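You operate a simulated robot arm through the tools that you are given. There is no shell and no other tool.

You run a simulated robot arm. Do the job below in one go: nothing can be reset, and whatever is moved stays where it is left.

Task
Store the ticket's seat height on the programme key that the ticket names, and prove it.
Fine: set the height, press STORE and that key; run the chair off by the other programme key, then call it back till the key's lamp lights.

It is judged by the outcome, as a careful person would: the job done as asked, and still so three seconds after it is handed in. It fails if anything else is knocked over, pushed out of place, dropped, spilled or broken.

Robot
A 7-joint arm with a two-finger parallel gripper, fixed in place. Base frame: the origin is at the foot of the arm, x ahead of it, y to its left, z up. Units: m, rad, N and s.
With the tool pointing down near the work surface it reaches from about 0.16 to 0.48 m from the base axis. Its first joint turns from -2.897 to 2.897 rad. Payload 1.57 kg.
Tool frame: the origin (TCP) lies between the finger pads and is the grasp point; the fingertips stand 0.03 m ahead of it; z points along the fingers, y is the line along which they close. Largest opening 0.08 m; finger width 0.017, thickness 0.012; the body of the gripper, 0.04 by 0.082 m, starts 0.08 m behind the TCP.
Orientation is that of the tool frame in the base frame, as [roll, pitch, yaw] about the fixed x, y, z axes, in that order (R = Rz(yaw) Ry(pitch) Rx(roll)). With the fingers straight down and closing along the base's y, the tool's x points along the base's -x, its y along +y and its z along -z.

Tools
- The arm moves only by the tool jog_arm. Its argument "rows" is text: rows parted by semicolons, each of 7 numbers parted by spaces: the shift along the base's x, y, z in m, then the turn, a rotation vector about the base's x, y, z in rad, then the gripper command, from -1 (shut) to 1 (fully open), values between in proportion. In form: x y z rx ry rz jaw; .... A call has 1 to 20 rows; each row is the pose to reach, as a shift and turn from the pose commanded when the call began. Rows are played at 5 a second. More than 0.05 m and 0.15 rad between two rows, or a gripper value outside its range, and nothing of the call is played. Where a pose cannot be reached the arm comes as near as it can. A force on the tool above 40 N (or 10 N above the force at the start of the call, whichever is more), or a blocked arm, ends the call early, and 0.2 s more pass. The fingers move at their own pace (about 0.072 m/s each) and stop on an object; they squeeze with about 30 N. The grip force told is the motor's: it shows also when the fingers shut on nothing. Time passes only in rows, and 0.2 s behind the last, so rows that repeat a pose let the fingers close. The reply holds the time, the measured pose of the TCP, the force on the tool along the base axes, the opening and the grip force, in the units named above and with some noise, with the torque about the TCP (base axes, N m) and any sound that the robot's microphone picked up.
- Cameras (640 x 400 px; columns grow to the right, rows downward): "scene" is fixed at [0.0492, -0.5007, 1.1857]; the picture's right is [0.51, -0.86, 0.00], its down [-0.53, -0.32, -0.78] and it looks along [0.67, 0.40, -0.62] (base axes); focal length 330 px, centre (320, 200). "wrist" rides on the gripper at [0.072, -0.007, -0.122] in the tool frame; the picture's right is [0.09, 1.00, 0.00], its down [-0.84, 0.08, -0.54] and it looks along [-0.54, 0.05, 0.84] (tool axes); focal length 238 px, centre (320, 200). There is no depth. A picture from a camera that has moved, and an enlarged one, comes with that camera's place and axes in the base frame and with its lens.
- snapshot(camera): a new picture of that camera. No time passes.
- slide_trunk(by): slides the trunk up (or, below 0, down) by that many m; the arm rides with it, the base frame stays. It gives what a move gives, with no picture.
- zoom(camera, box): a new picture of the part [left, top, right, bottom] of that camera's present view, enlarged. No time passes.
- finish_job(): hands the job in; it is judged then, once.

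Nothing tells you positions but the pictures and the camera data. Unless the task says otherwise, let go and move clear before handing in.

The tools are called after "Call:" as name(argument=value, ...) on one line, values as JSON. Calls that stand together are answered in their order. jog_arm: Moves the arm, as the interface text tells. Its arguments: {"type":"object","properties":{"rows":{"type":"string"}},"required":["rows"]} The other tools are called the same way: slide_trunk (by) slides the trunk up or down; snapshot (camera) takes a picture; zoom (camera, box) takes an enlarged picture of a part of a camera's view; finish_job () hands the job in.

At the start:

```text
time: 0.0
eef_pos: [0.479, -0.0685, 0.8618]
orientation: [3.14, -0.001, -3.141]
contact_force: [-0.5, -0.4, 0.8]
wrist_torque: [-0.01, 0.03, 0.01]
width: 0.0801
grip_force: 0.2
trunk travel left (down, up): [-0.05, 0.065]
```

scene: 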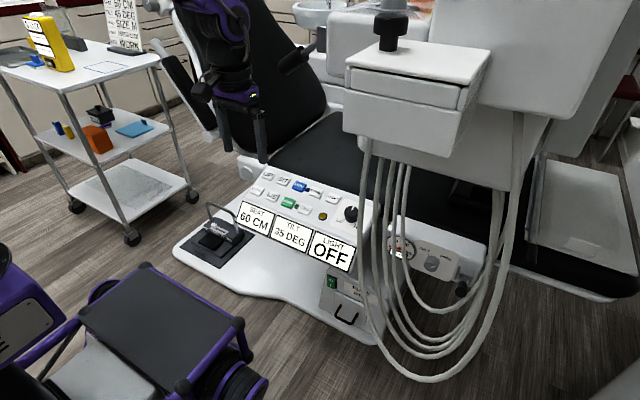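
wrist: 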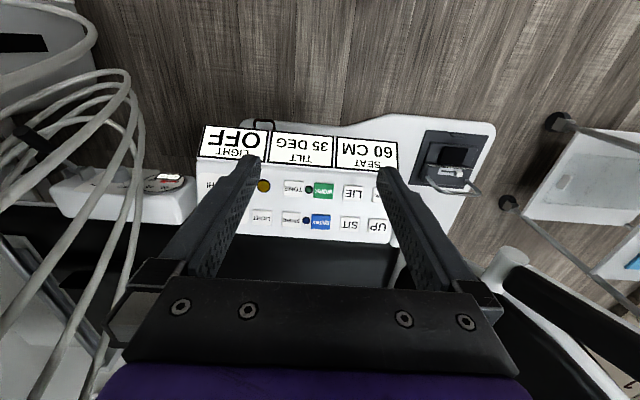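

I see a dental chair with a control panel (SEAT 60 CM, TILT 35 DEG, LIGHT OFF displays), and a ticket on the trolley at upper left. I'll zoom in on the ticket and the panel before moving.

Call:
zoom(camera="scene", box=[90, 0, 170, 55])

Call:
zoom(camera="scene", box=[230, 155, 390, 275])

Call:
zoom(camera="wrist", box=[180, 110, 500, 260])

Call:
zoom(camera="scene", box=[0, 0, 160, 100])

```text
7.27 times, centred on (130, 28) of scene
camera zoom: at [0.0492, -0.5007, 1.1857], right [0.51, -0.86, 0.0], down [-0.53, -0.32, -0.78], along [0.67, 0.4, -0.62], focal length 2397 px, centre (1702, 1454)
```

zoom: 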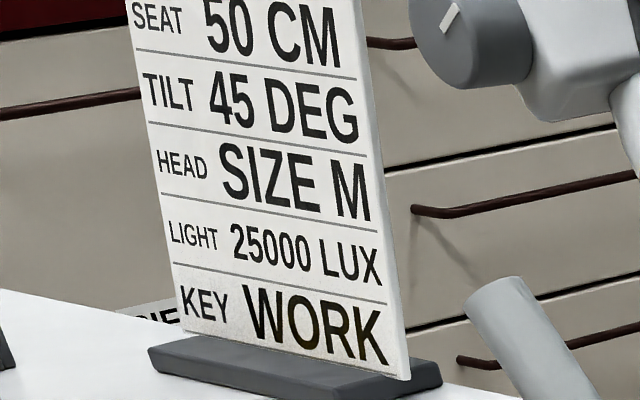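

```text
3.33 times, centred on (310, 215) of scene
camera zoom: at [0.0492, -0.5007, 1.1857], right [0.51, -0.86, 0.0], down [-0.53, -0.32, -0.78], along [0.67, 0.4, -0.62], focal length 1099 px, centre (353, 150)
```

zoom: 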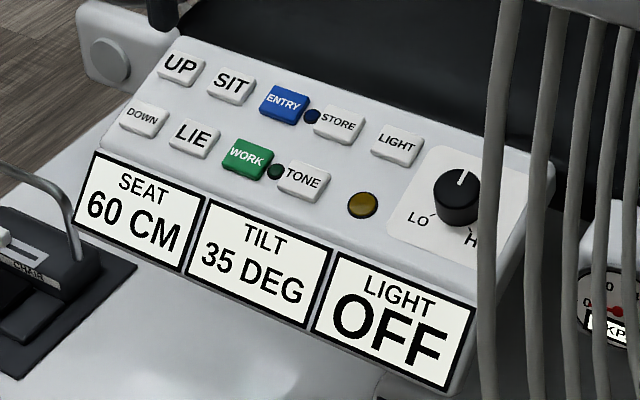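

```text
2.00 times, centred on (340, 185) of wrist
camera zoom: at [0.4066, -0.0767, 0.9841], right [-0.09, 1.0, 0.0], down [0.84, 0.08, 0.54], along [0.54, 0.05, -0.84], focal length 477 px, centre (280, 230)
```

zoom: 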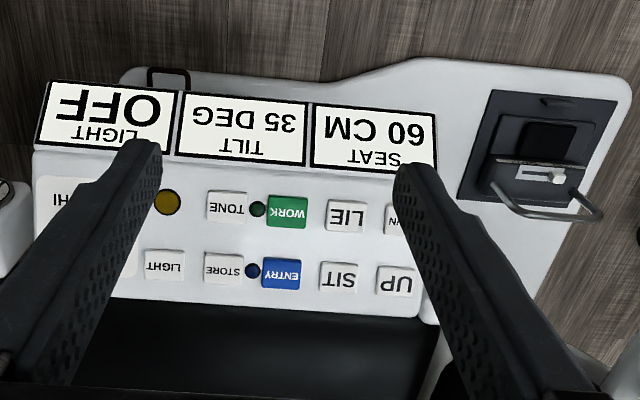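

```text
4.00 times, centred on (80, 50) of scene
camera zoom: at [0.0492, -0.5007, 1.1857], right [0.51, -0.86, 0.0], down [-0.53, -0.32, -0.78], along [0.67, 0.4, -0.62], focal length 1318 px, centre (1280, 800)
```

zoom: 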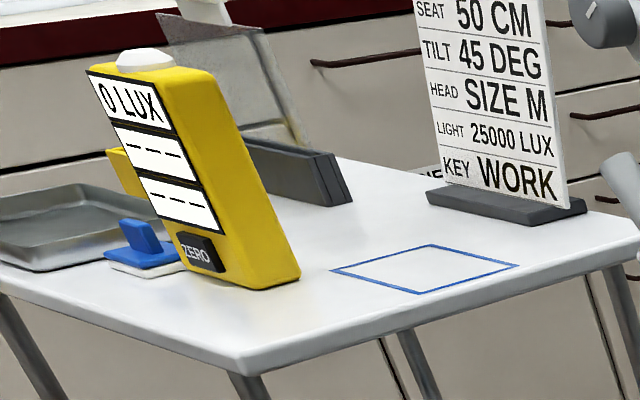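

The ticket reads SEAT 50 CM, KEY WORK; the display shows 60 CM. Before touching anything I'll look closer at the switch boxes near the panel and the rest of the scene.

Call:
zoom(camera="scene", box=[170, 190, 266, 280])

Call:
zoom(camera="scene", box=[300, 255, 396, 345])

Call:
zoom(camera="scene", box=[380, 225, 492, 305])

Call:
zoom(camera="wrist", box=[380, 100, 540, 220])

Call:
zoom(camera="scene", box=[150, 0, 390, 160])

```text
4.44 times, centred on (218, 235) of scene
camera zoom: at [0.0492, -0.5007, 1.1857], right [0.51, -0.86, 0.0], down [-0.53, -0.32, -0.78], along [0.67, 0.4, -0.62], focal length 1465 px, centre (773, 44)
```

zoom: 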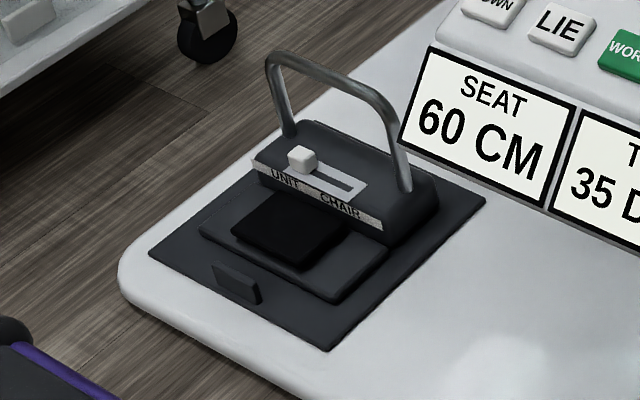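

```text
4.44 times, centred on (348, 300) of scene
camera zoom: at [0.0492, -0.5007, 1.1857], right [0.51, -0.86, 0.0], down [-0.53, -0.32, -0.78], along [0.67, 0.4, -0.62], focal length 1465 px, centre (196, -244)
```

zoom: 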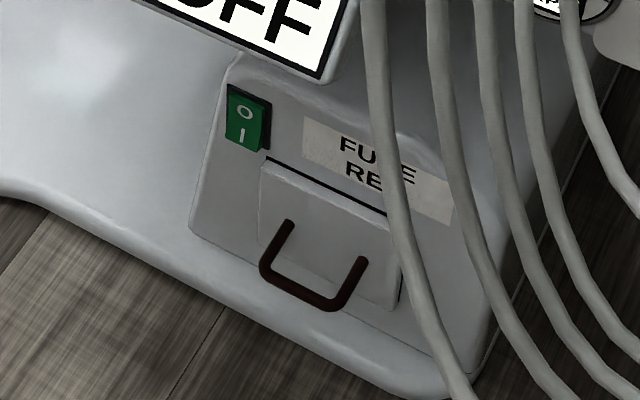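

```text
5.00 times, centred on (436, 265) of scene
camera zoom: at [0.0492, -0.5007, 1.1857], right [0.51, -0.86, 0.0], down [-0.53, -0.32, -0.78], along [0.67, 0.4, -0.62], focal length 1648 px, centre (-260, -125)
```

zoom: 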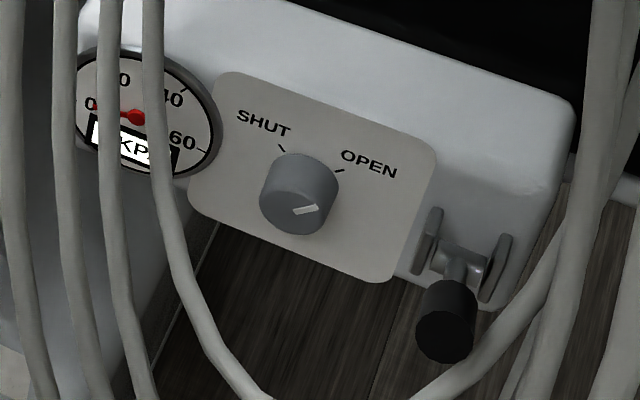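

```text
3.33 times, centred on (460, 160) of wrist
camera zoom: at [0.4066, -0.0767, 0.9841], right [-0.09, 1.0, 0.0], down [0.84, 0.08, 0.54], along [0.54, 0.05, -0.84], focal length 794 px, centre (-147, 333)
```

zoom: 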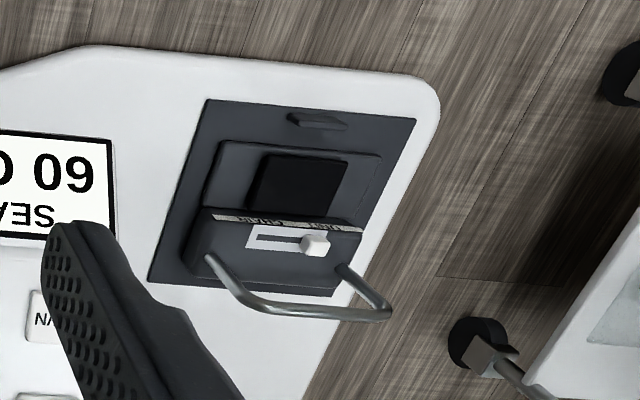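

```text
2.50 times, centred on (270, 80) of scene
camera zoom: at [0.0492, -0.5007, 1.1857], right [0.51, -0.86, 0.0], down [-0.53, -0.32, -0.78], along [0.67, 0.4, -0.62], focal length 824 px, centre (445, 500)
```

zoom: 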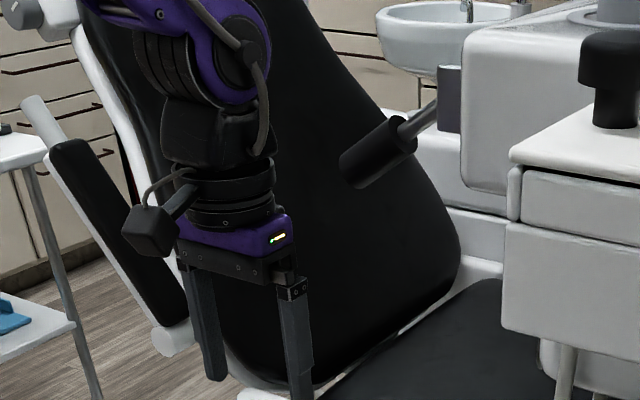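

The foot pedal selector sits at UNIT and isn't part of this job. I take the DOWN key to be near (0.63, 0.06, 0.60), on a panel sloping about 23° toward me. I'll shut the gripper, tilt the tool forward and come to a stand-off above DOWN.

Call:
jog_arm(rows="0 0 0 0 0 0 -1; 0.012 0.016 -0.015 0 -0.05 0 -1; 0.025 0.033 -0.03 0 -0.1 0 -1; 0.038 0.05 -0.048 0 -0.15 0 -1; 0.05 0.066 -0.066 0 -0.2 0 -1; 0.063 0.083 -0.084 0 -0.25 0 -1; 0.075 0.1 -0.1 0 -0.3 0 -1; 0.088 0.116 -0.12 0 -0.35 0 -1; 0.1 0.1325 -0.135 0 -0.4 0 -1; 0.1 0.1325 -0.135 0 -0.4 0 -1")

Call:
snapshot(camera="scene")

Call:
snapshot(camera="wrist")

```text
time: 2.2
eef_pos: [0.5803, 0.0649, 0.728]
orientation: [3.141, 0.4, -3.14]
contact_force: [-0.2, 0.2, 0.6]
wrist_torque: [-0.02, 0.01, 0.04]
width: 0.0
grip_force: 21.1
trunk travel left (down, up): [-0.05, 0.065]
```

```text
taken
```

scene: 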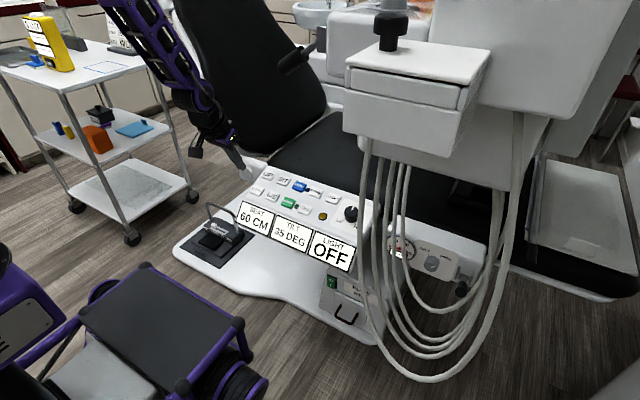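

```text
taken
camera wrist: at [0.4648, 0.0555, 0.8116], right [-0.08, 1.0, -0.04], down [0.56, 0.08, 0.83], along [0.82, 0.05, -0.56], focal length 238 px, centre (320, 200)
```

wrist: 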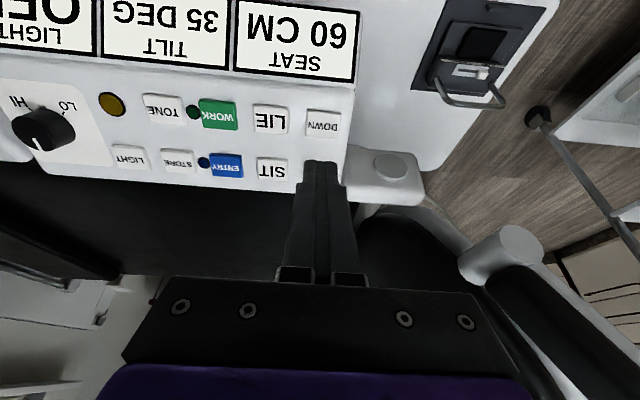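

The DOWN key triangulates to about (0.629, 0.065, 0.598). I'll lower along the panel normal to about 1.5 cm above it and check alignment.

Call:
jog_arm(rows="0.006 0 -0.017 0 0 0 -1; 0.012 0 -0.034 0 0 0 -1; 0.018 0 -0.051 0 0 0 -1; 0.024 0 -0.068 0 0 0 -1; 0.03 0 -0.086 0 0 0 -1; 0.03 0 -0.086 0 0 0 -1")

Call:
snapshot(camera="wrist")

Call:
zoom(camera="scene", box=[190, 120, 350, 240])

```text
time: 3.6
eef_pos: [0.6092, 0.0621, 0.6426]
orientation: [-3.14, 0.399, 3.14]
contact_force: [0.3, 0.1, -0.2]
wrist_torque: [-0.01, 0.0, 0.01]
width: 0.0003
grip_force: 21.2
trunk travel left (down, up): [-0.05, 0.065]
```

```text
taken
camera wrist: at [0.4949, 0.0549, 0.7263], right [-0.08, 1.0, -0.04], down [0.56, 0.08, 0.83], along [0.82, 0.05, -0.56], focal length 238 px, centre (320, 200)
```

wrist: 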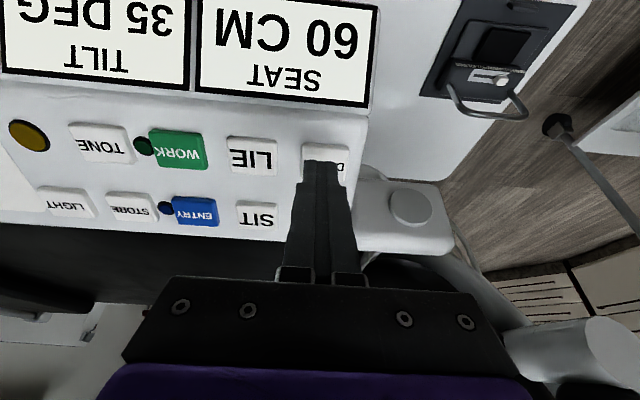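

```text
3.33 times, centred on (270, 180) of scene
camera zoom: at [0.0492, -0.5007, 1.1857], right [0.51, -0.86, 0.0], down [-0.53, -0.32, -0.78], along [0.67, 0.4, -0.62], focal length 1099 px, centre (487, 267)
```

zoom: 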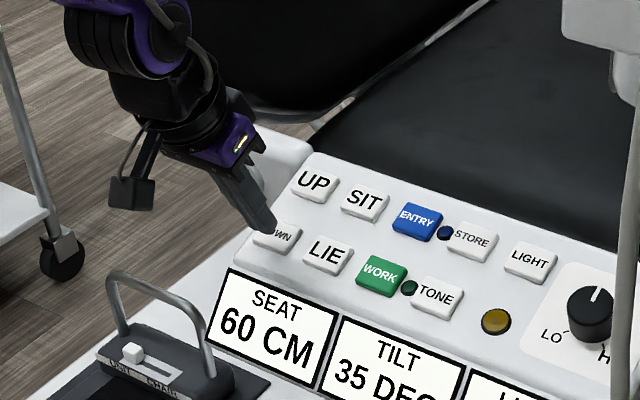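

The fingertips are centred over DOWN, about 2 cm off. I'll ease in with small steps and see where contact and motion begin.

Call:
jog_arm(rows="0.003 0.002 -0.007 0 0 0 -1; 0.0055 0.002 -0.013 0 0 0 -1; 0.0066 0.002 -0.0157 0 0 0 -1; 0.0074 0.002 -0.0175 0 0 0 -1")

Call:
zoom(camera="scene", box=[190, 120, 350, 240])

```text
time: 4.6
eef_pos: [0.618, 0.0648, 0.6259]
orientation: [-3.142, 0.4, 3.141]
contact_force: [-1.2, 0.1, 0.7]
wrist_torque: [0.01, 0.0, 0.01]
width: 0.0
grip_force: 21.7
trunk travel left (down, up): [-0.05, 0.065]
```

```text
3.33 times, centred on (270, 180) of scene
camera zoom: at [0.0492, -0.5007, 1.1857], right [0.51, -0.86, 0.0], down [-0.53, -0.32, -0.78], along [0.67, 0.4, -0.62], focal length 1099 px, centre (487, 267)
```

zoom: 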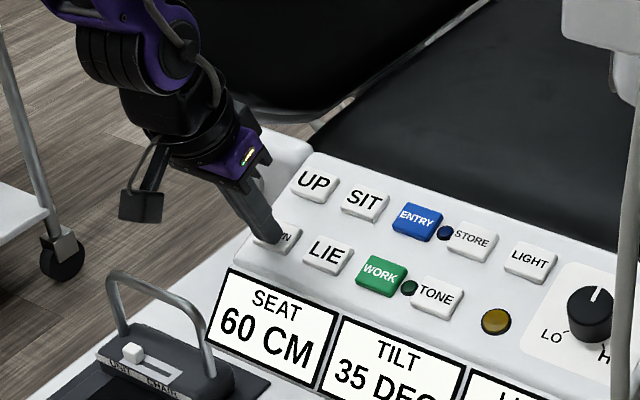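

I'm at about the button surface with no real force yet. Pressing a few millimetres further.

Call:
jog_arm(rows="0.0008 0 -0.0018 0 0 0 -1; 0.0014 0 -0.0033 0 0 0 -1")

Call:
zoom(camera="scene", box=[190, 120, 350, 240])

```text
time: 5.2
eef_pos: [0.6178, 0.0658, 0.6221]
orientation: [3.141, 0.397, 3.141]
contact_force: [-0.6, 0.3, 2.2]
wrist_torque: [-0.04, 0.05, -0.02]
width: 0.0
grip_force: 21.6
trunk travel left (down, up): [-0.05, 0.065]
```

```text
3.33 times, centred on (270, 180) of scene
camera zoom: at [0.0492, -0.5007, 1.1857], right [0.51, -0.86, 0.0], down [-0.53, -0.32, -0.78], along [0.67, 0.4, -0.62], focal length 1099 px, centre (487, 267)
```

zoom: 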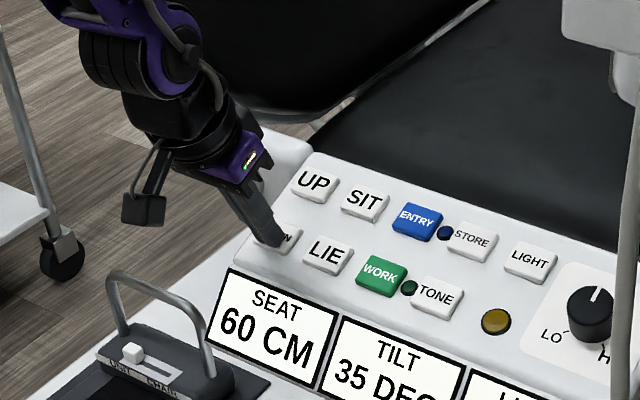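

Contact is just starting (about 2 N). I'll press a little deeper.

Call:
jog_arm(rows="0.0006 0 -0.0014 0 0 0 -1; 0.0011 0 -0.0027 0 0 0 -1")

Call:
zoom(camera="scene", box=[190, 120, 350, 240])

```text
time: 5.8
eef_pos: [0.6185, 0.0652, 0.6189]
orientation: [3.14, 0.402, 3.14]
contact_force: [0.5, -0.3, 2.6]
wrist_torque: [-0.01, -0.02, 0.01]
width: 0.0002
grip_force: 21.6
trunk travel left (down, up): [-0.05, 0.065]
heard: click
```

```text
3.33 times, centred on (270, 180) of scene
camera zoom: at [0.0492, -0.5007, 1.1857], right [0.51, -0.86, 0.0], down [-0.53, -0.32, -0.78], along [0.67, 0.4, -0.62], focal length 1099 px, centre (487, 267)
```

zoom: 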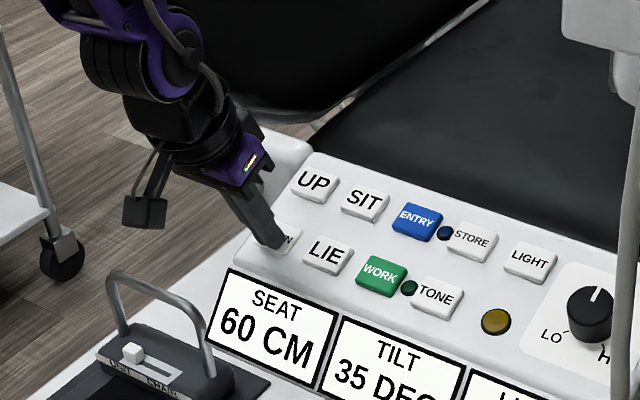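

Click heard: the key is made. I'll hold a moment and watch the SEAT display.

Call:
jog_arm(rows="0 0 0 0 0 0 -1; 0 0 0 0 0 0 -1")

Call:
zoom(camera="scene", box=[190, 120, 350, 240])

```text
time: 6.4
eef_pos: [0.6189, 0.066, 0.6189]
orientation: [3.141, 0.399, 3.141]
contact_force: [-0.1, -0.6, 3.1]
wrist_torque: [-0.03, -0.02, -0.02]
width: 0.0001
grip_force: 21.1
trunk travel left (down, up): [-0.05, 0.065]
```

```text
3.33 times, centred on (270, 180) of scene
camera zoom: at [0.0492, -0.5007, 1.1857], right [0.51, -0.86, 0.0], down [-0.53, -0.32, -0.78], along [0.67, 0.4, -0.62], focal length 1099 px, centre (487, 267)
```

zoom: 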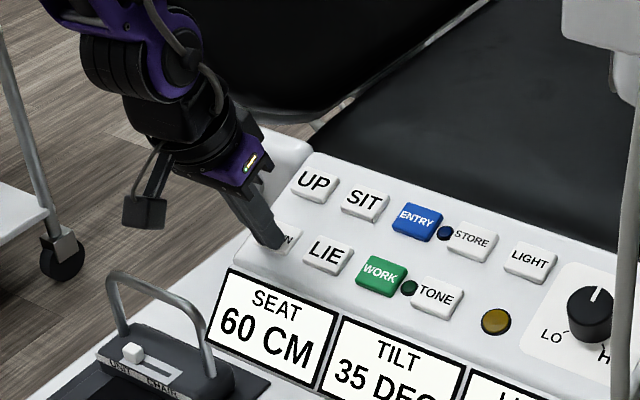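

Still 60 CM after about 0.6 s of press; it may be slow to start. I'll hold a bit longer.

Call:
jog_arm(rows="0 0 0 0 0 0 -1; 0 0 0 0 0 0 -1; 0 0 0 0 0 0 -1; 0 0 0 0 0 0 -1")

Call:
zoom(camera="scene", box=[190, 120, 350, 240])

```text
time: 7.4
eef_pos: [0.6177, 0.0669, 0.618]
orientation: [-3.141, 0.4, 3.141]
contact_force: [-1.2, -0.3, 3.1]
wrist_torque: [-0.03, 0.03, 0.02]
width: 0.0
grip_force: 21.6
trunk travel left (down, up): [-0.05, 0.065]
```

```text
3.33 times, centred on (270, 180) of scene
camera zoom: at [0.0492, -0.5007, 1.1857], right [0.51, -0.86, 0.0], down [-0.53, -0.32, -0.78], along [0.67, 0.4, -0.62], focal length 1099 px, centre (487, 267)
```

zoom: 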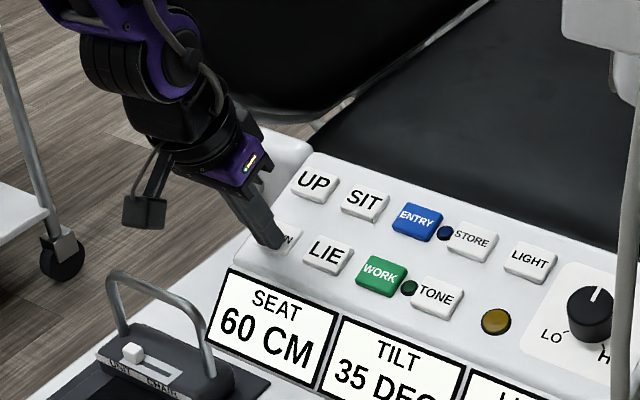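

No change while held. I'll release and see whether the height steps on release.

Call:
jog_arm(rows="-0.002 0 0.005 0 0 0 -1; -0.004 0 0.01 0 0 0 -1; -0.005 0 0.013 0 0 0 -1")

Call:
zoom(camera="scene", box=[190, 120, 350, 240])

Call:
snapshot(camera="wrist")

```text
time: 8.2
eef_pos: [0.6143, 0.0672, 0.6325]
orientation: [-3.139, 0.401, 3.141]
contact_force: [-0.6, -0.9, -0.2]
wrist_torque: [0.0, 0.02, -0.01]
width: 0.0001
grip_force: 21.3
trunk travel left (down, up): [-0.05, 0.065]
```

```text
3.33 times, centred on (270, 180) of scene
camera zoom: at [0.0492, -0.5007, 1.1857], right [0.51, -0.86, 0.0], down [-0.53, -0.32, -0.78], along [0.67, 0.4, -0.62], focal length 1099 px, centre (487, 267)
```

zoom: 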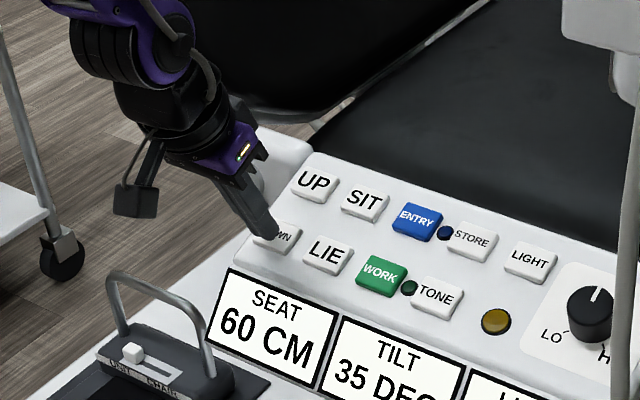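

```text
taken
camera wrist: at [0.4993, 0.058, 0.7156], right [-0.08, 1.0, -0.04], down [0.56, 0.08, 0.83], along [0.82, 0.05, -0.56], focal length 238 px, centre (320, 200)
```

wrist: 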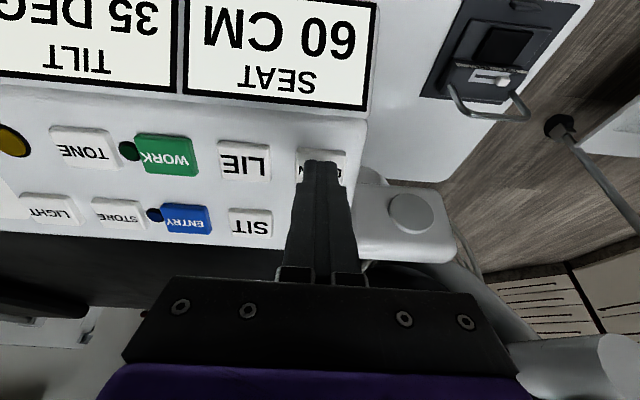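

Nothing stepped on release. I'll try one deeper press on DOWN in case the first click wasn't full travel.

Call:
jog_arm(rows="0.004 0 -0.01 0 0 0 -1; 0.005 0 -0.013 0 0 0 -1; 0.0056 0 -0.0145 0 0 0 -1; 0.0062 0 -0.016 0 0 0 -1; 0.0062 0 -0.016 0 0 0 -1; 0.0062 0 -0.016 0 0 0 -1; 0.0062 0 -0.016 0 0 0 -1")

Call:
zoom(camera="scene", box=[190, 120, 350, 240])

```text
time: 9.8
eef_pos: [0.6201, 0.0647, 0.6145]
orientation: [-3.141, 0.399, 3.141]
contact_force: [-0.3, 0.8, 0.5]
wrist_torque: [-0.01, 0.01, 0.01]
width: 0.0
grip_force: 21.5
trunk travel left (down, up): [-0.05, 0.065]
```

```text
3.33 times, centred on (270, 180) of scene
camera zoom: at [0.0492, -0.5007, 1.1857], right [0.51, -0.86, 0.0], down [-0.53, -0.32, -0.78], along [0.67, 0.4, -0.62], focal length 1099 px, centre (487, 267)
```

zoom: 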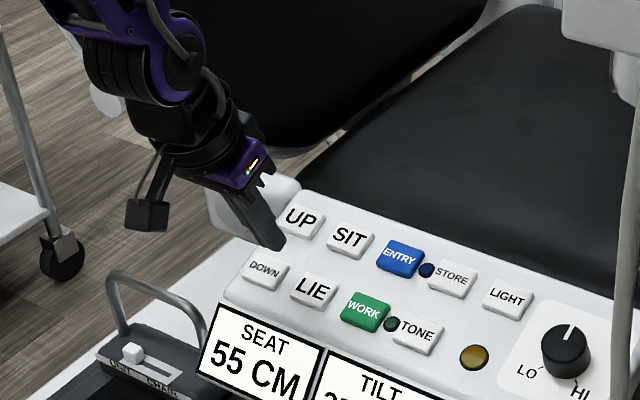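

The deeper press worked: the display now reads 55 CM, and the panel itself rides down with the seat, away from my finger. I'll back off a little and see whether it has stopped.

Call:
jog_arm(rows="-0.004 0 0.01 0 0 0 -1; -0.008 0 0.02 0 0 0 -1")

Call:
zoom(camera="scene", box=[190, 130, 350, 250])

Call:
snapshot(camera="wrist")

Call:
snapshot(camera="scene")

```text
time: 10.4
eef_pos: [0.6124, 0.0652, 0.6351]
orientation: [-3.141, 0.399, -3.141]
contact_force: [-1.0, 0.7, -0.3]
wrist_torque: [0.03, -0.01, -0.02]
width: 0.0
grip_force: 21.3
trunk travel left (down, up): [-0.05, 0.065]
```

```text
3.33 times, centred on (270, 190) of scene
camera zoom: at [0.0492, -0.5007, 1.1857], right [0.51, -0.86, 0.0], down [-0.53, -0.32, -0.78], along [0.67, 0.4, -0.62], focal length 1099 px, centre (487, 233)
```

zoom: 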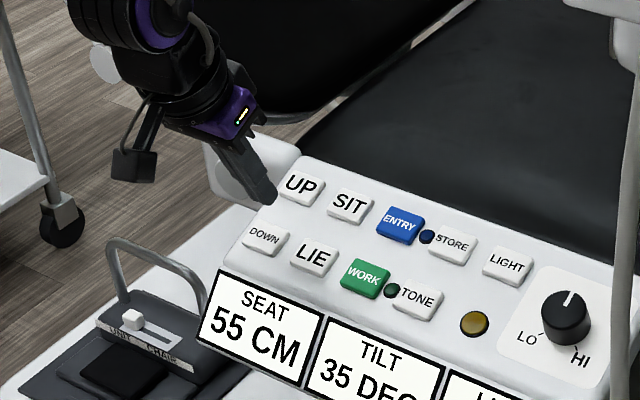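

```text
taken
camera wrist: at [0.498, 0.0579, 0.7184], right [-0.08, 1.0, -0.04], down [0.56, 0.08, 0.83], along [0.82, 0.05, -0.56], focal length 238 px, centre (320, 200)
```

wrist: 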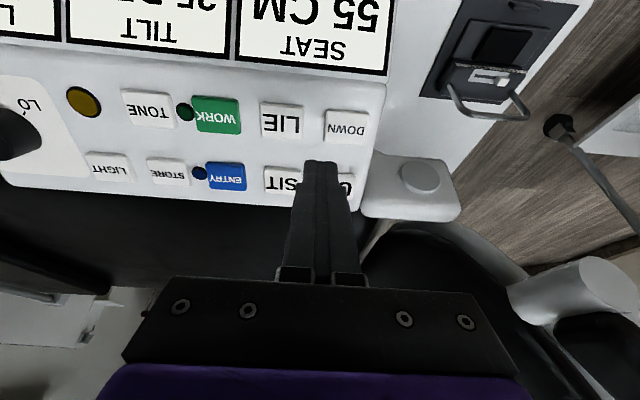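

```text
taken
```

scene: 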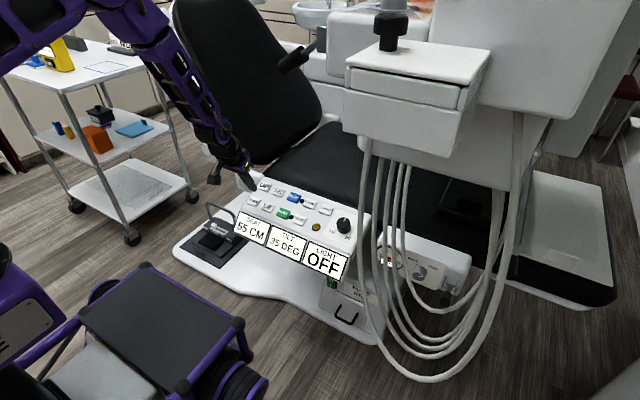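

The chair stopped at 55 CM. The panel dropped 5 cm and swung about 2 cm in +y, so DOWN is now near (0.626, 0.086, 0.549). I'll re-align above it.

Call:
jog_arm(rows="0 0.01 0 0 0 0 -1; -0.001 0.021 -0.008 0 0 0 -1; -0.002 0.021 -0.022 0 0 0 -1; -0.003 0.021 -0.034 0 0 0 -1; -0.0035 0.021 -0.0447 0 0 0 -1; -0.0035 0.021 -0.0447 0 0 0 -1")

Call:
snapshot(camera="wrist")

Call:
zoom(camera="scene", box=[190, 130, 350, 250])

```text
time: 11.8
eef_pos: [0.6087, 0.0866, 0.5904]
orientation: [-3.141, 0.4, -3.141]
contact_force: [0.6, -0.2, 1.9]
wrist_torque: [0.02, -0.03, 0.0]
width: 0.0
grip_force: 21.0
trunk travel left (down, up): [-0.05, 0.065]
```

```text
taken
camera wrist: at [0.4949, 0.0782, 0.6746], right [-0.08, 1.0, -0.04], down [0.56, 0.08, 0.83], along [0.82, 0.05, -0.56], focal length 238 px, centre (320, 200)
```

wrist: 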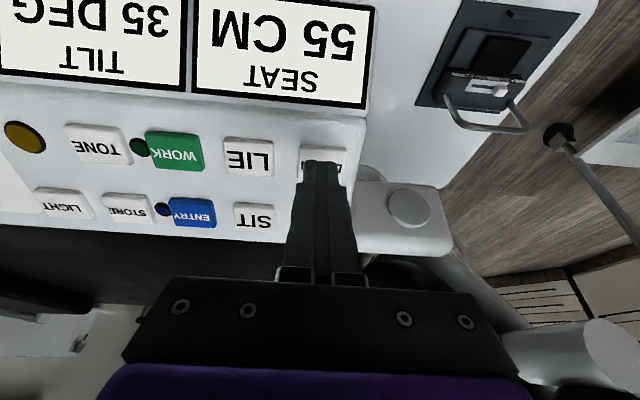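

```text
3.33 times, centred on (270, 190) of scene
camera zoom: at [0.0492, -0.5007, 1.1857], right [0.51, -0.86, 0.0], down [-0.53, -0.32, -0.78], along [0.67, 0.4, -0.62], focal length 1099 px, centre (487, 233)
```

zoom: 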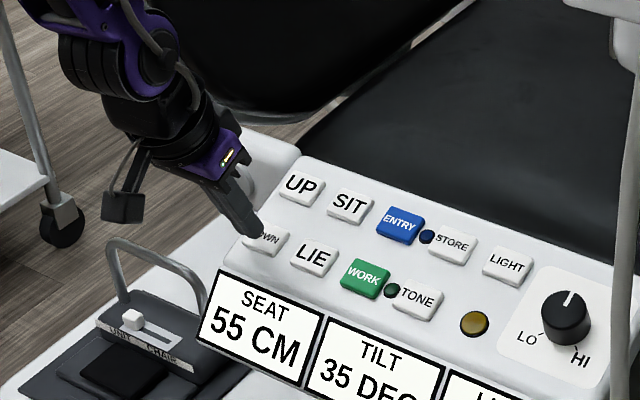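

Aligned over DOWN again, display 55 CM. I'll press in stages to understand the step behaviour.

Call:
jog_arm(rows="0.004 0 -0.0092 0 0 0 -1; 0.0062 0 -0.0147 0 0 0 -1; 0.0074 0 -0.0175 0 0 0 -1; 0.0084 0 -0.0198 0 0 0 -1")

Call:
zoom(camera="scene", box=[190, 130, 350, 250])

```text
time: 12.8
eef_pos: [0.6172, 0.087, 0.5705]
orientation: [3.141, 0.4, -3.141]
contact_force: [-0.8, 0.0, 0.6]
wrist_torque: [-0.01, -0.01, 0.01]
width: 0.0001
grip_force: 21.6
trunk travel left (down, up): [-0.05, 0.065]
```

```text
3.33 times, centred on (270, 190) of scene
camera zoom: at [0.0492, -0.5007, 1.1857], right [0.51, -0.86, 0.0], down [-0.53, -0.32, -0.78], along [0.67, 0.4, -0.62], focal length 1099 px, centre (487, 233)
```

zoom: 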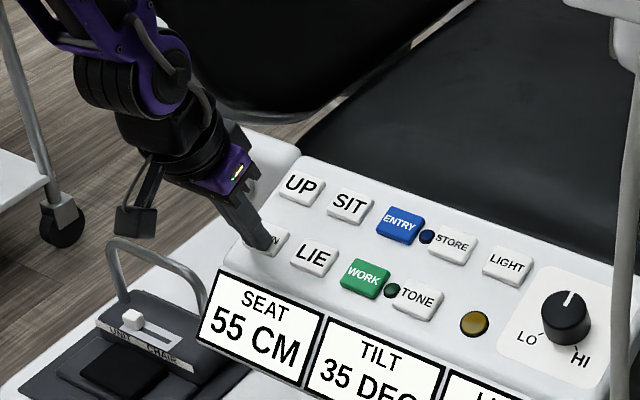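

Call:
jog_arm(rows="0.0008 0 -0.0018 0 0 0 -1; 0.0016 0 -0.0037 0 0 0 -1")

Call:
zoom(camera="scene", box=[190, 130, 350, 250])

```text
time: 13.4
eef_pos: [0.6189, 0.086, 0.5668]
orientation: [3.141, 0.399, -3.141]
contact_force: [-3.7, -1.4, 4.4]
wrist_torque: [-0.06, 0.05, 0.0]
width: 0.0
grip_force: 21.2
trunk travel left (down, up): [-0.05, 0.065]
heard: click
```

```text
3.33 times, centred on (270, 190) of scene
camera zoom: at [0.0492, -0.5007, 1.1857], right [0.51, -0.86, 0.0], down [-0.53, -0.32, -0.78], along [0.67, 0.4, -0.62], focal length 1099 px, centre (487, 233)
```

zoom: 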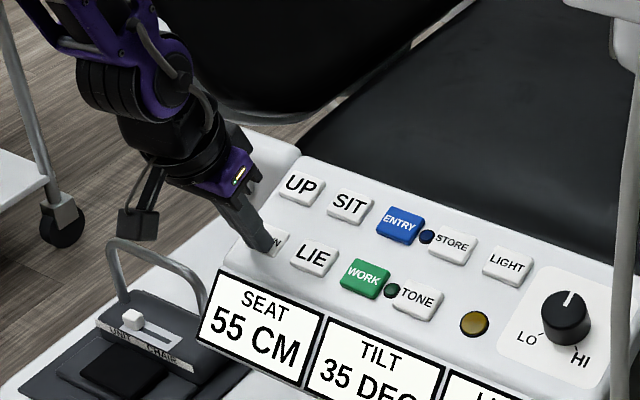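

A click again with no motion yet. Last time no second click was heard, so I suspect the 5 cm step follows the release of a click; I'll release and wait.

Call:
jog_arm(rows="-0.002 0 0.005 0 0 0 -1; -0.005 0 0.012 0 0 0 -1; -0.008 0 0.02 0 0 0 -1; -0.008 0 0.02 0 0 0 -1; -0.008 0 0.02 0 0 0 -1; -0.008 0 0.02 0 0 0 -1; -0.008 0 0.02 0 0 0 -1")

Call:
snapshot(camera="scene")

Call:
snapshot(camera="wrist")

```text
time: 15.0
eef_pos: [0.6104, 0.0873, 0.5885]
orientation: [3.141, 0.4, -3.139]
contact_force: [-0.3, 0.0, -0.3]
wrist_torque: [-0.02, -0.02, 0.01]
width: 0.0001
grip_force: 21.3
trunk travel left (down, up): [-0.05, 0.065]
```

```text
taken
```

scene: 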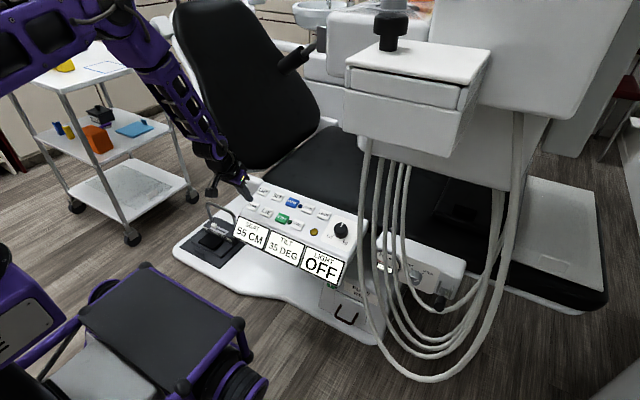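

```text
taken
camera wrist: at [0.4963, 0.0786, 0.6714], right [-0.08, 1.0, -0.04], down [0.56, 0.08, 0.83], along [0.82, 0.05, -0.56], focal length 238 px, centre (320, 200)
```

wrist: 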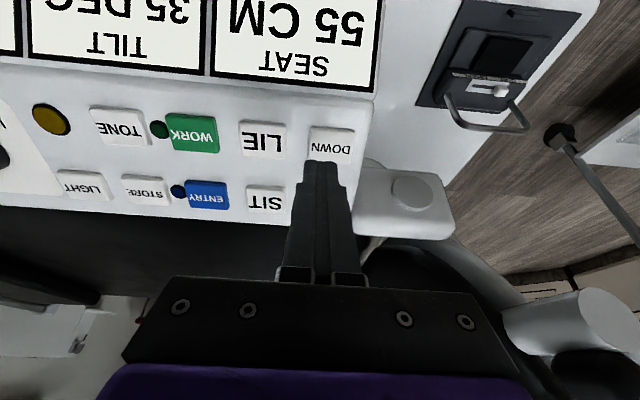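

The panel is now sinking on its own, confirming that one click gives one step after release. I'll wait for it to settle.

Call:
jog_arm(rows="0 0 0.01 0 0 0 -1; 0 0 0.02 0 0 0 -1; 0 0 0.02 0 0 0 -1; 0 0 0.02 0 0 0 -1; 0 0 0.02 0 0 0 -1; 0 0 0.02 0 0 0 -1; 0 0 0.02 0 0 0 -1; 0 0 0.02 0 0 0 -1; 0 0 0.02 0 0 0 -1; 0 0 0.02 0 0 0 -1")

Call:
zoom(camera="scene", box=[190, 140, 350, 260])

Call:
snapshot(camera="wrist")

```text
time: 17.2
eef_pos: [0.6117, 0.0863, 0.6078]
orientation: [3.141, 0.399, 3.141]
contact_force: [-0.4, 0.7, -0.2]
wrist_torque: [0.01, -0.01, 0.0]
width: 0.0
grip_force: 21.9
trunk travel left (down, up): [-0.05, 0.065]
```

```text
3.33 times, centred on (270, 200) of scene
camera zoom: at [0.0492, -0.5007, 1.1857], right [0.51, -0.86, 0.0], down [-0.53, -0.32, -0.78], along [0.67, 0.4, -0.62], focal length 1099 px, centre (487, 200)
```

zoom: 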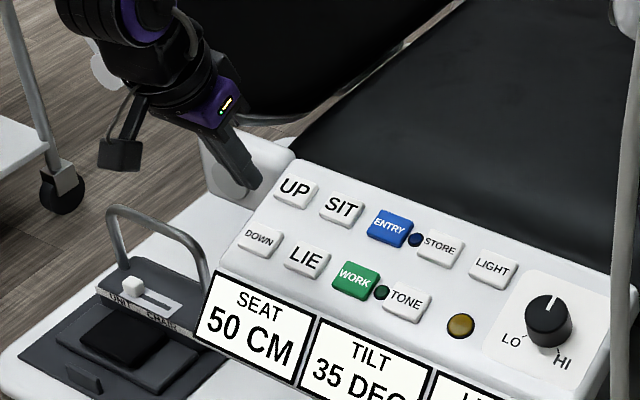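

```text
taken
camera wrist: at [0.4971, 0.0788, 0.6908], right [-0.08, 1.0, -0.04], down [0.56, 0.08, 0.83], along [0.82, 0.05, -0.56], focal length 238 px, centre (320, 200)
```

wrist: 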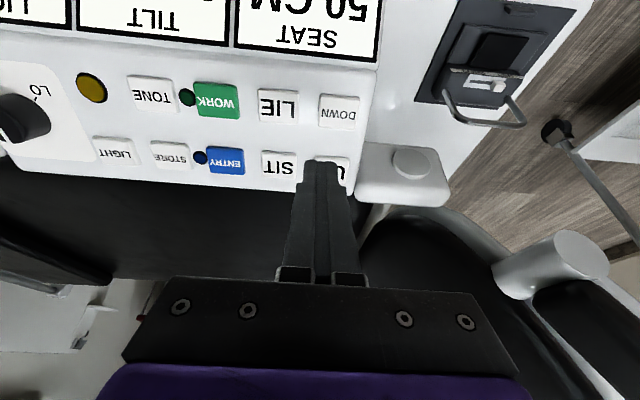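

SEAT now reads 50 CM. STORE sits near (0.687, −0.069, 0.519) and WORK near (0.631, −0.012, 0.496). I'll move above STORE and check reach and alignment before pressing.

Call:
jog_arm(rows="0.006 -0.02 0 0 0 0 -1; 0.012 -0.04 0 0 0 0 -1; 0.02 -0.06 0 0 0 0 -1; 0.028 -0.08 0 0 0 0 -1; 0.034 -0.1 0 0 0 0 -1; 0.042 -0.12 -0.005 0 0 0 -1; 0.048 -0.14 -0.015 0 0 0 -1; 0.052 -0.155 -0.025 0 0 0 -1; 0.052 -0.155 -0.0336 0 0 0 -1; 0.052 -0.155 -0.0336 0 0 0 -1")

Call:
snapshot(camera="scene")

Call:
zoom(camera="scene", box=[210, 140, 370, 260])

Call:
snapshot(camera="wrist")

```text
time: 19.4
eef_pos: [0.6635, -0.069, 0.5736]
orientation: [-3.14, 0.399, -3.14]
contact_force: [0.0, 0.0, 0.6]
wrist_torque: [-0.03, 0.0, 0.04]
width: 0.0
grip_force: 21.0
trunk travel left (down, up): [-0.05, 0.065]
```

```text
taken
```

scene: 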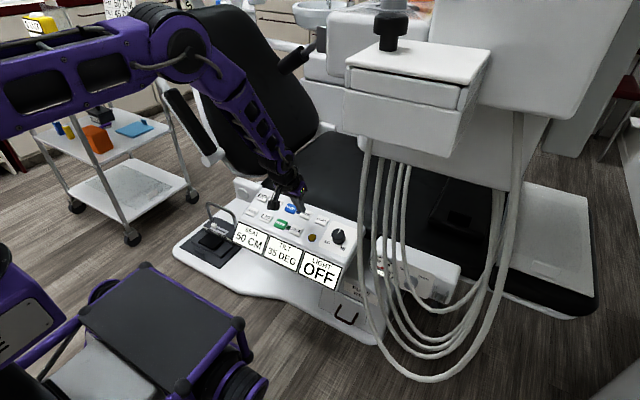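

```text
3.33 times, centred on (290, 200) of scene
camera zoom: at [0.0492, -0.5007, 1.1857], right [0.51, -0.86, 0.0], down [-0.53, -0.32, -0.78], along [0.67, 0.4, -0.62], focal length 1099 px, centre (420, 200)
```

zoom: 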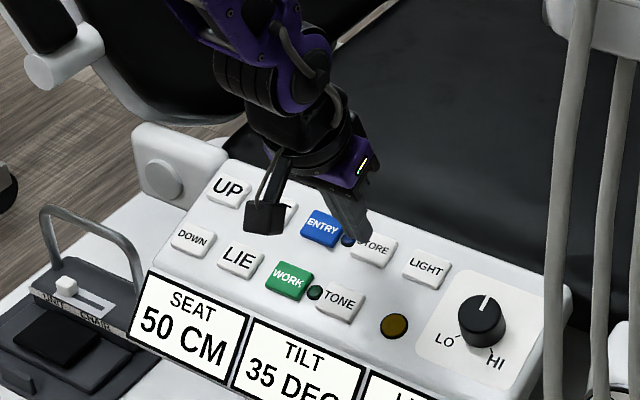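

```text
taken
camera wrist: at [0.549, -0.0767, 0.6577], right [-0.08, 1.0, -0.04], down [0.56, 0.08, 0.83], along [0.82, 0.05, -0.56], focal length 238 px, centre (320, 200)
```

wrist: 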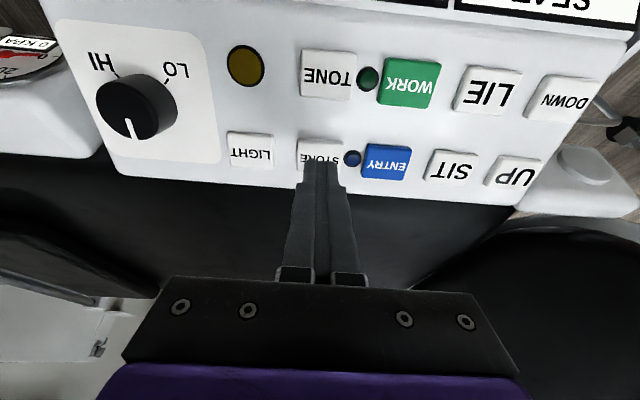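

Alignment over STORE looks right. I'll approach to just about contact first.

Call:
jog_arm(rows="0.0047 0 -0.0111 0 0 0 -1; 0.0086 0 -0.0203 0 0 0 -1; 0.0105 0 -0.0249 0 0 0 -1; 0.0113 0 -0.0267 0 0 0 -1")

Call:
snapshot(camera="wrist")

Call:
zoom(camera="scene", box=[210, 140, 370, 260])

```text
time: 20.4
eef_pos: [0.6743, -0.0681, 0.5473]
orientation: [3.141, 0.4, -3.141]
contact_force: [0.4, 0.1, 0.0]
wrist_torque: [0.0, 0.03, 0.0]
width: 0.0004
grip_force: 21.0
trunk travel left (down, up): [-0.05, 0.065]
```

```text
taken
camera wrist: at [0.5597, -0.0764, 0.6311], right [-0.08, 1.0, -0.04], down [0.56, 0.08, 0.82], along [0.82, 0.05, -0.56], focal length 238 px, centre (320, 200)
```

wrist: 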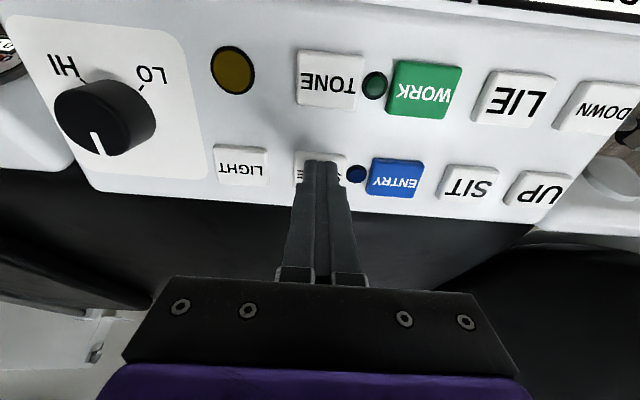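

```text
3.33 times, centred on (290, 200) of scene
camera zoom: at [0.0492, -0.5007, 1.1857], right [0.51, -0.86, 0.0], down [-0.53, -0.32, -0.78], along [0.67, 0.4, -0.62], focal length 1099 px, centre (420, 200)
```

zoom: 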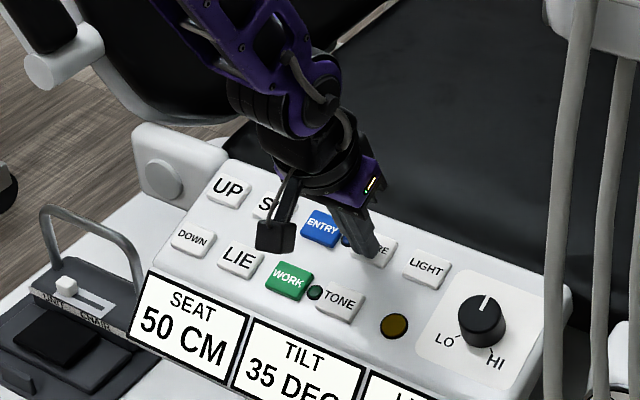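

Fingertip is on STORE, just at contact. Pressing in small steps until it clicks.

Call:
jog_arm(rows="0.0008 0 -0.0018 0 0 0 -1; 0.0016 0 -0.0037 0 0 0 -1")

```text
time: 21.0
eef_pos: [0.6749, -0.0679, 0.5438]
orientation: [-3.141, 0.399, 3.141]
contact_force: [-0.3, -0.9, 0.0]
wrist_torque: [-0.02, -0.01, -0.02]
width: 0.0
grip_force: 21.1
trunk travel left (down, up): [-0.05, 0.065]
```

No contact force yet; continuing a couple more millimetres toward STORE.

Call:
jog_arm(rows="0.0008 0 -0.0018 0 0 0 -1; 0.0014 0 -0.0032 0 0 0 -1")

```text
time: 21.6
eef_pos: [0.6768, -0.0676, 0.5399]
orientation: [3.141, 0.399, 3.141]
contact_force: [-1.5, 0.2, 1.6]
wrist_torque: [-0.01, 0.07, -0.04]
width: 0.0001
grip_force: 21.5
trunk travel left (down, up): [-0.05, 0.065]
heard: click
```

STORE clicked. A quick look at the lamps, no time passes.

Call:
zoom(camera="scene", box=[210, 140, 370, 260])

Call:
snapshot(camera="wrist")

```text
3.33 times, centred on (290, 200) of scene
camera zoom: at [0.0492, -0.5007, 1.1857], right [0.51, -0.86, 0.0], down [-0.53, -0.32, -0.78], along [0.67, 0.4, -0.62], focal length 1099 px, centre (420, 200)
```

zoom: 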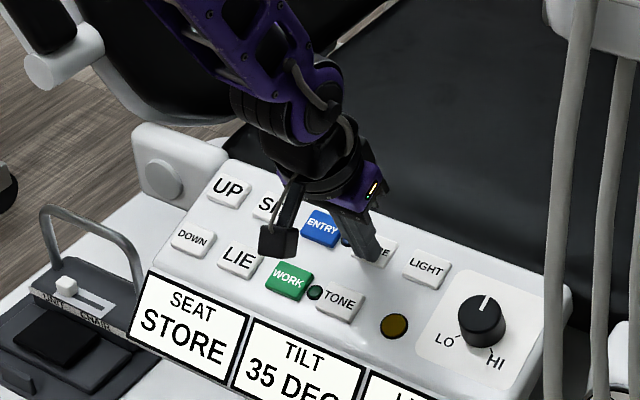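

```text
taken
camera wrist: at [0.5626, -0.0761, 0.6239], right [-0.08, 1.0, -0.04], down [0.56, 0.08, 0.83], along [0.82, 0.05, -0.56], focal length 238 px, centre (320, 200)
```

wrist: 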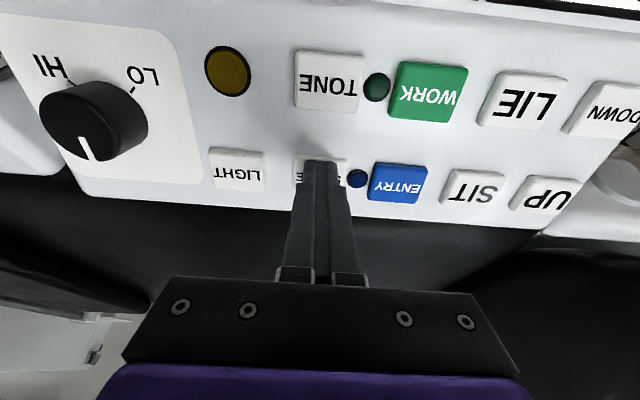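

The display shows STORE: armed. Now straight over to WORK and press it.

Call:
jog_arm(rows="-0.0039 0 0.0092 0 0 0 -1; -0.008 0.01 0.0184 0 0 0 -1; -0.027 0.025 0.016 0 0 0 -1; -0.046 0.041 0.010 0 0 0 -1; -0.065 0.0555 -0.0035 0 0 0 -1; -0.0611 0.0555 -0.0127 0 0 0 -1; -0.0588 0.0555 -0.0182 0 0 0 -1; -0.0576 0.0555 -0.021 0 0 0 -1; -0.0568 0.0555 -0.0228 0 0 0 -1")

Call:
zoom(camera="scene", box=[210, 140, 370, 260])

Call:
snapshot(camera="wrist")

```text
time: 23.6
eef_pos: [0.6188, -0.0147, 0.5179]
orientation: [3.14, 0.399, -3.141]
contact_force: [-6.1, -2.0, 6.3]
wrist_torque: [-0.05, 0.11, -0.02]
width: 0.0002
grip_force: 21.6
trunk travel left (down, up): [-0.05, 0.065]
heard: click
```

```text
3.33 times, centred on (290, 200) of scene
camera zoom: at [0.0492, -0.5007, 1.1857], right [0.51, -0.86, 0.0], down [-0.53, -0.32, -0.78], along [0.67, 0.4, -0.62], focal length 1099 px, centre (420, 200)
```

zoom: 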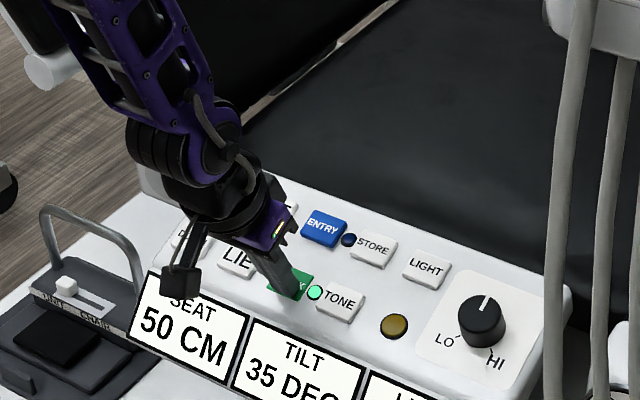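

```text
taken
camera wrist: at [0.5057, -0.022, 0.601], right [-0.08, 1.0, -0.04], down [0.56, 0.08, 0.82], along [0.82, 0.05, -0.56], focal length 238 px, centre (320, 200)
```

wrist: 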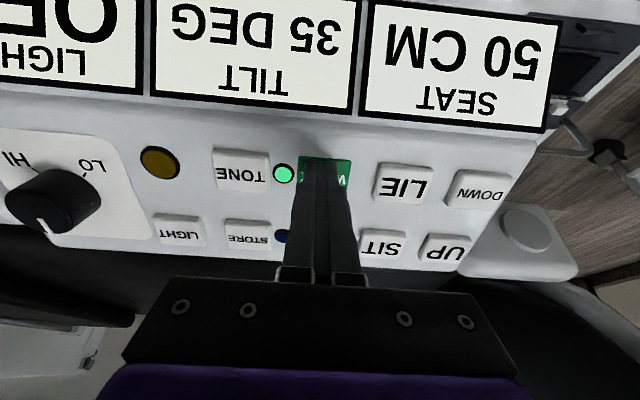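

Stored: the display is back to 50 CM and the WORK lamp is lit. I'll release, wait, and confirm it stays so before pressing ENTRY.

Call:
jog_arm(rows="-0.004 0 0.0095 0 0 0 -1; -0.0097 0 0.023 0 0 0 -1; -0.0097 0 0.023 0 0 0 -1; -0.0097 0 0.023 0 0 0 -1; -0.0097 0 0.023 0 0 0 -1; -0.0097 0 0.023 0 0 0 -1; -0.0097 0 0.023 0 0 0 -1; -0.0097 0 0.023 0 0 0 -1; -0.0097 0 0.023 0 0 0 -1; -0.0097 0 0.023 0 0 0 -1")

Call:
snapshot(camera="wrist")

Call:
zoom(camera="scene", box=[210, 140, 370, 260])

```text
time: 25.8
eef_pos: [0.6104, -0.013, 0.5402]
orientation: [3.141, 0.402, -3.141]
contact_force: [0.3, -0.1, 0.4]
wrist_torque: [-0.02, 0.01, 0.01]
width: 0.0001
grip_force: 21.0
trunk travel left (down, up): [-0.05, 0.065]
```

```text
taken
camera wrist: at [0.4964, -0.0215, 0.6231], right [-0.08, 1.0, -0.04], down [0.56, 0.08, 0.83], along [0.82, 0.05, -0.56], focal length 238 px, centre (320, 200)
```

wrist: 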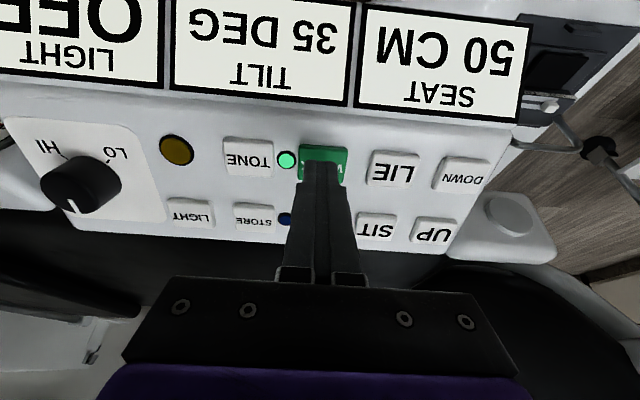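

```text
3.33 times, centred on (290, 200) of scene
camera zoom: at [0.0492, -0.5007, 1.1857], right [0.51, -0.86, 0.0], down [-0.53, -0.32, -0.78], along [0.67, 0.4, -0.62], focal length 1099 px, centre (420, 200)
```

zoom: 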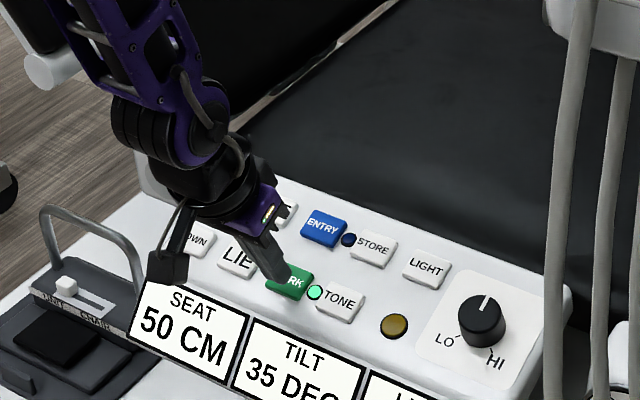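

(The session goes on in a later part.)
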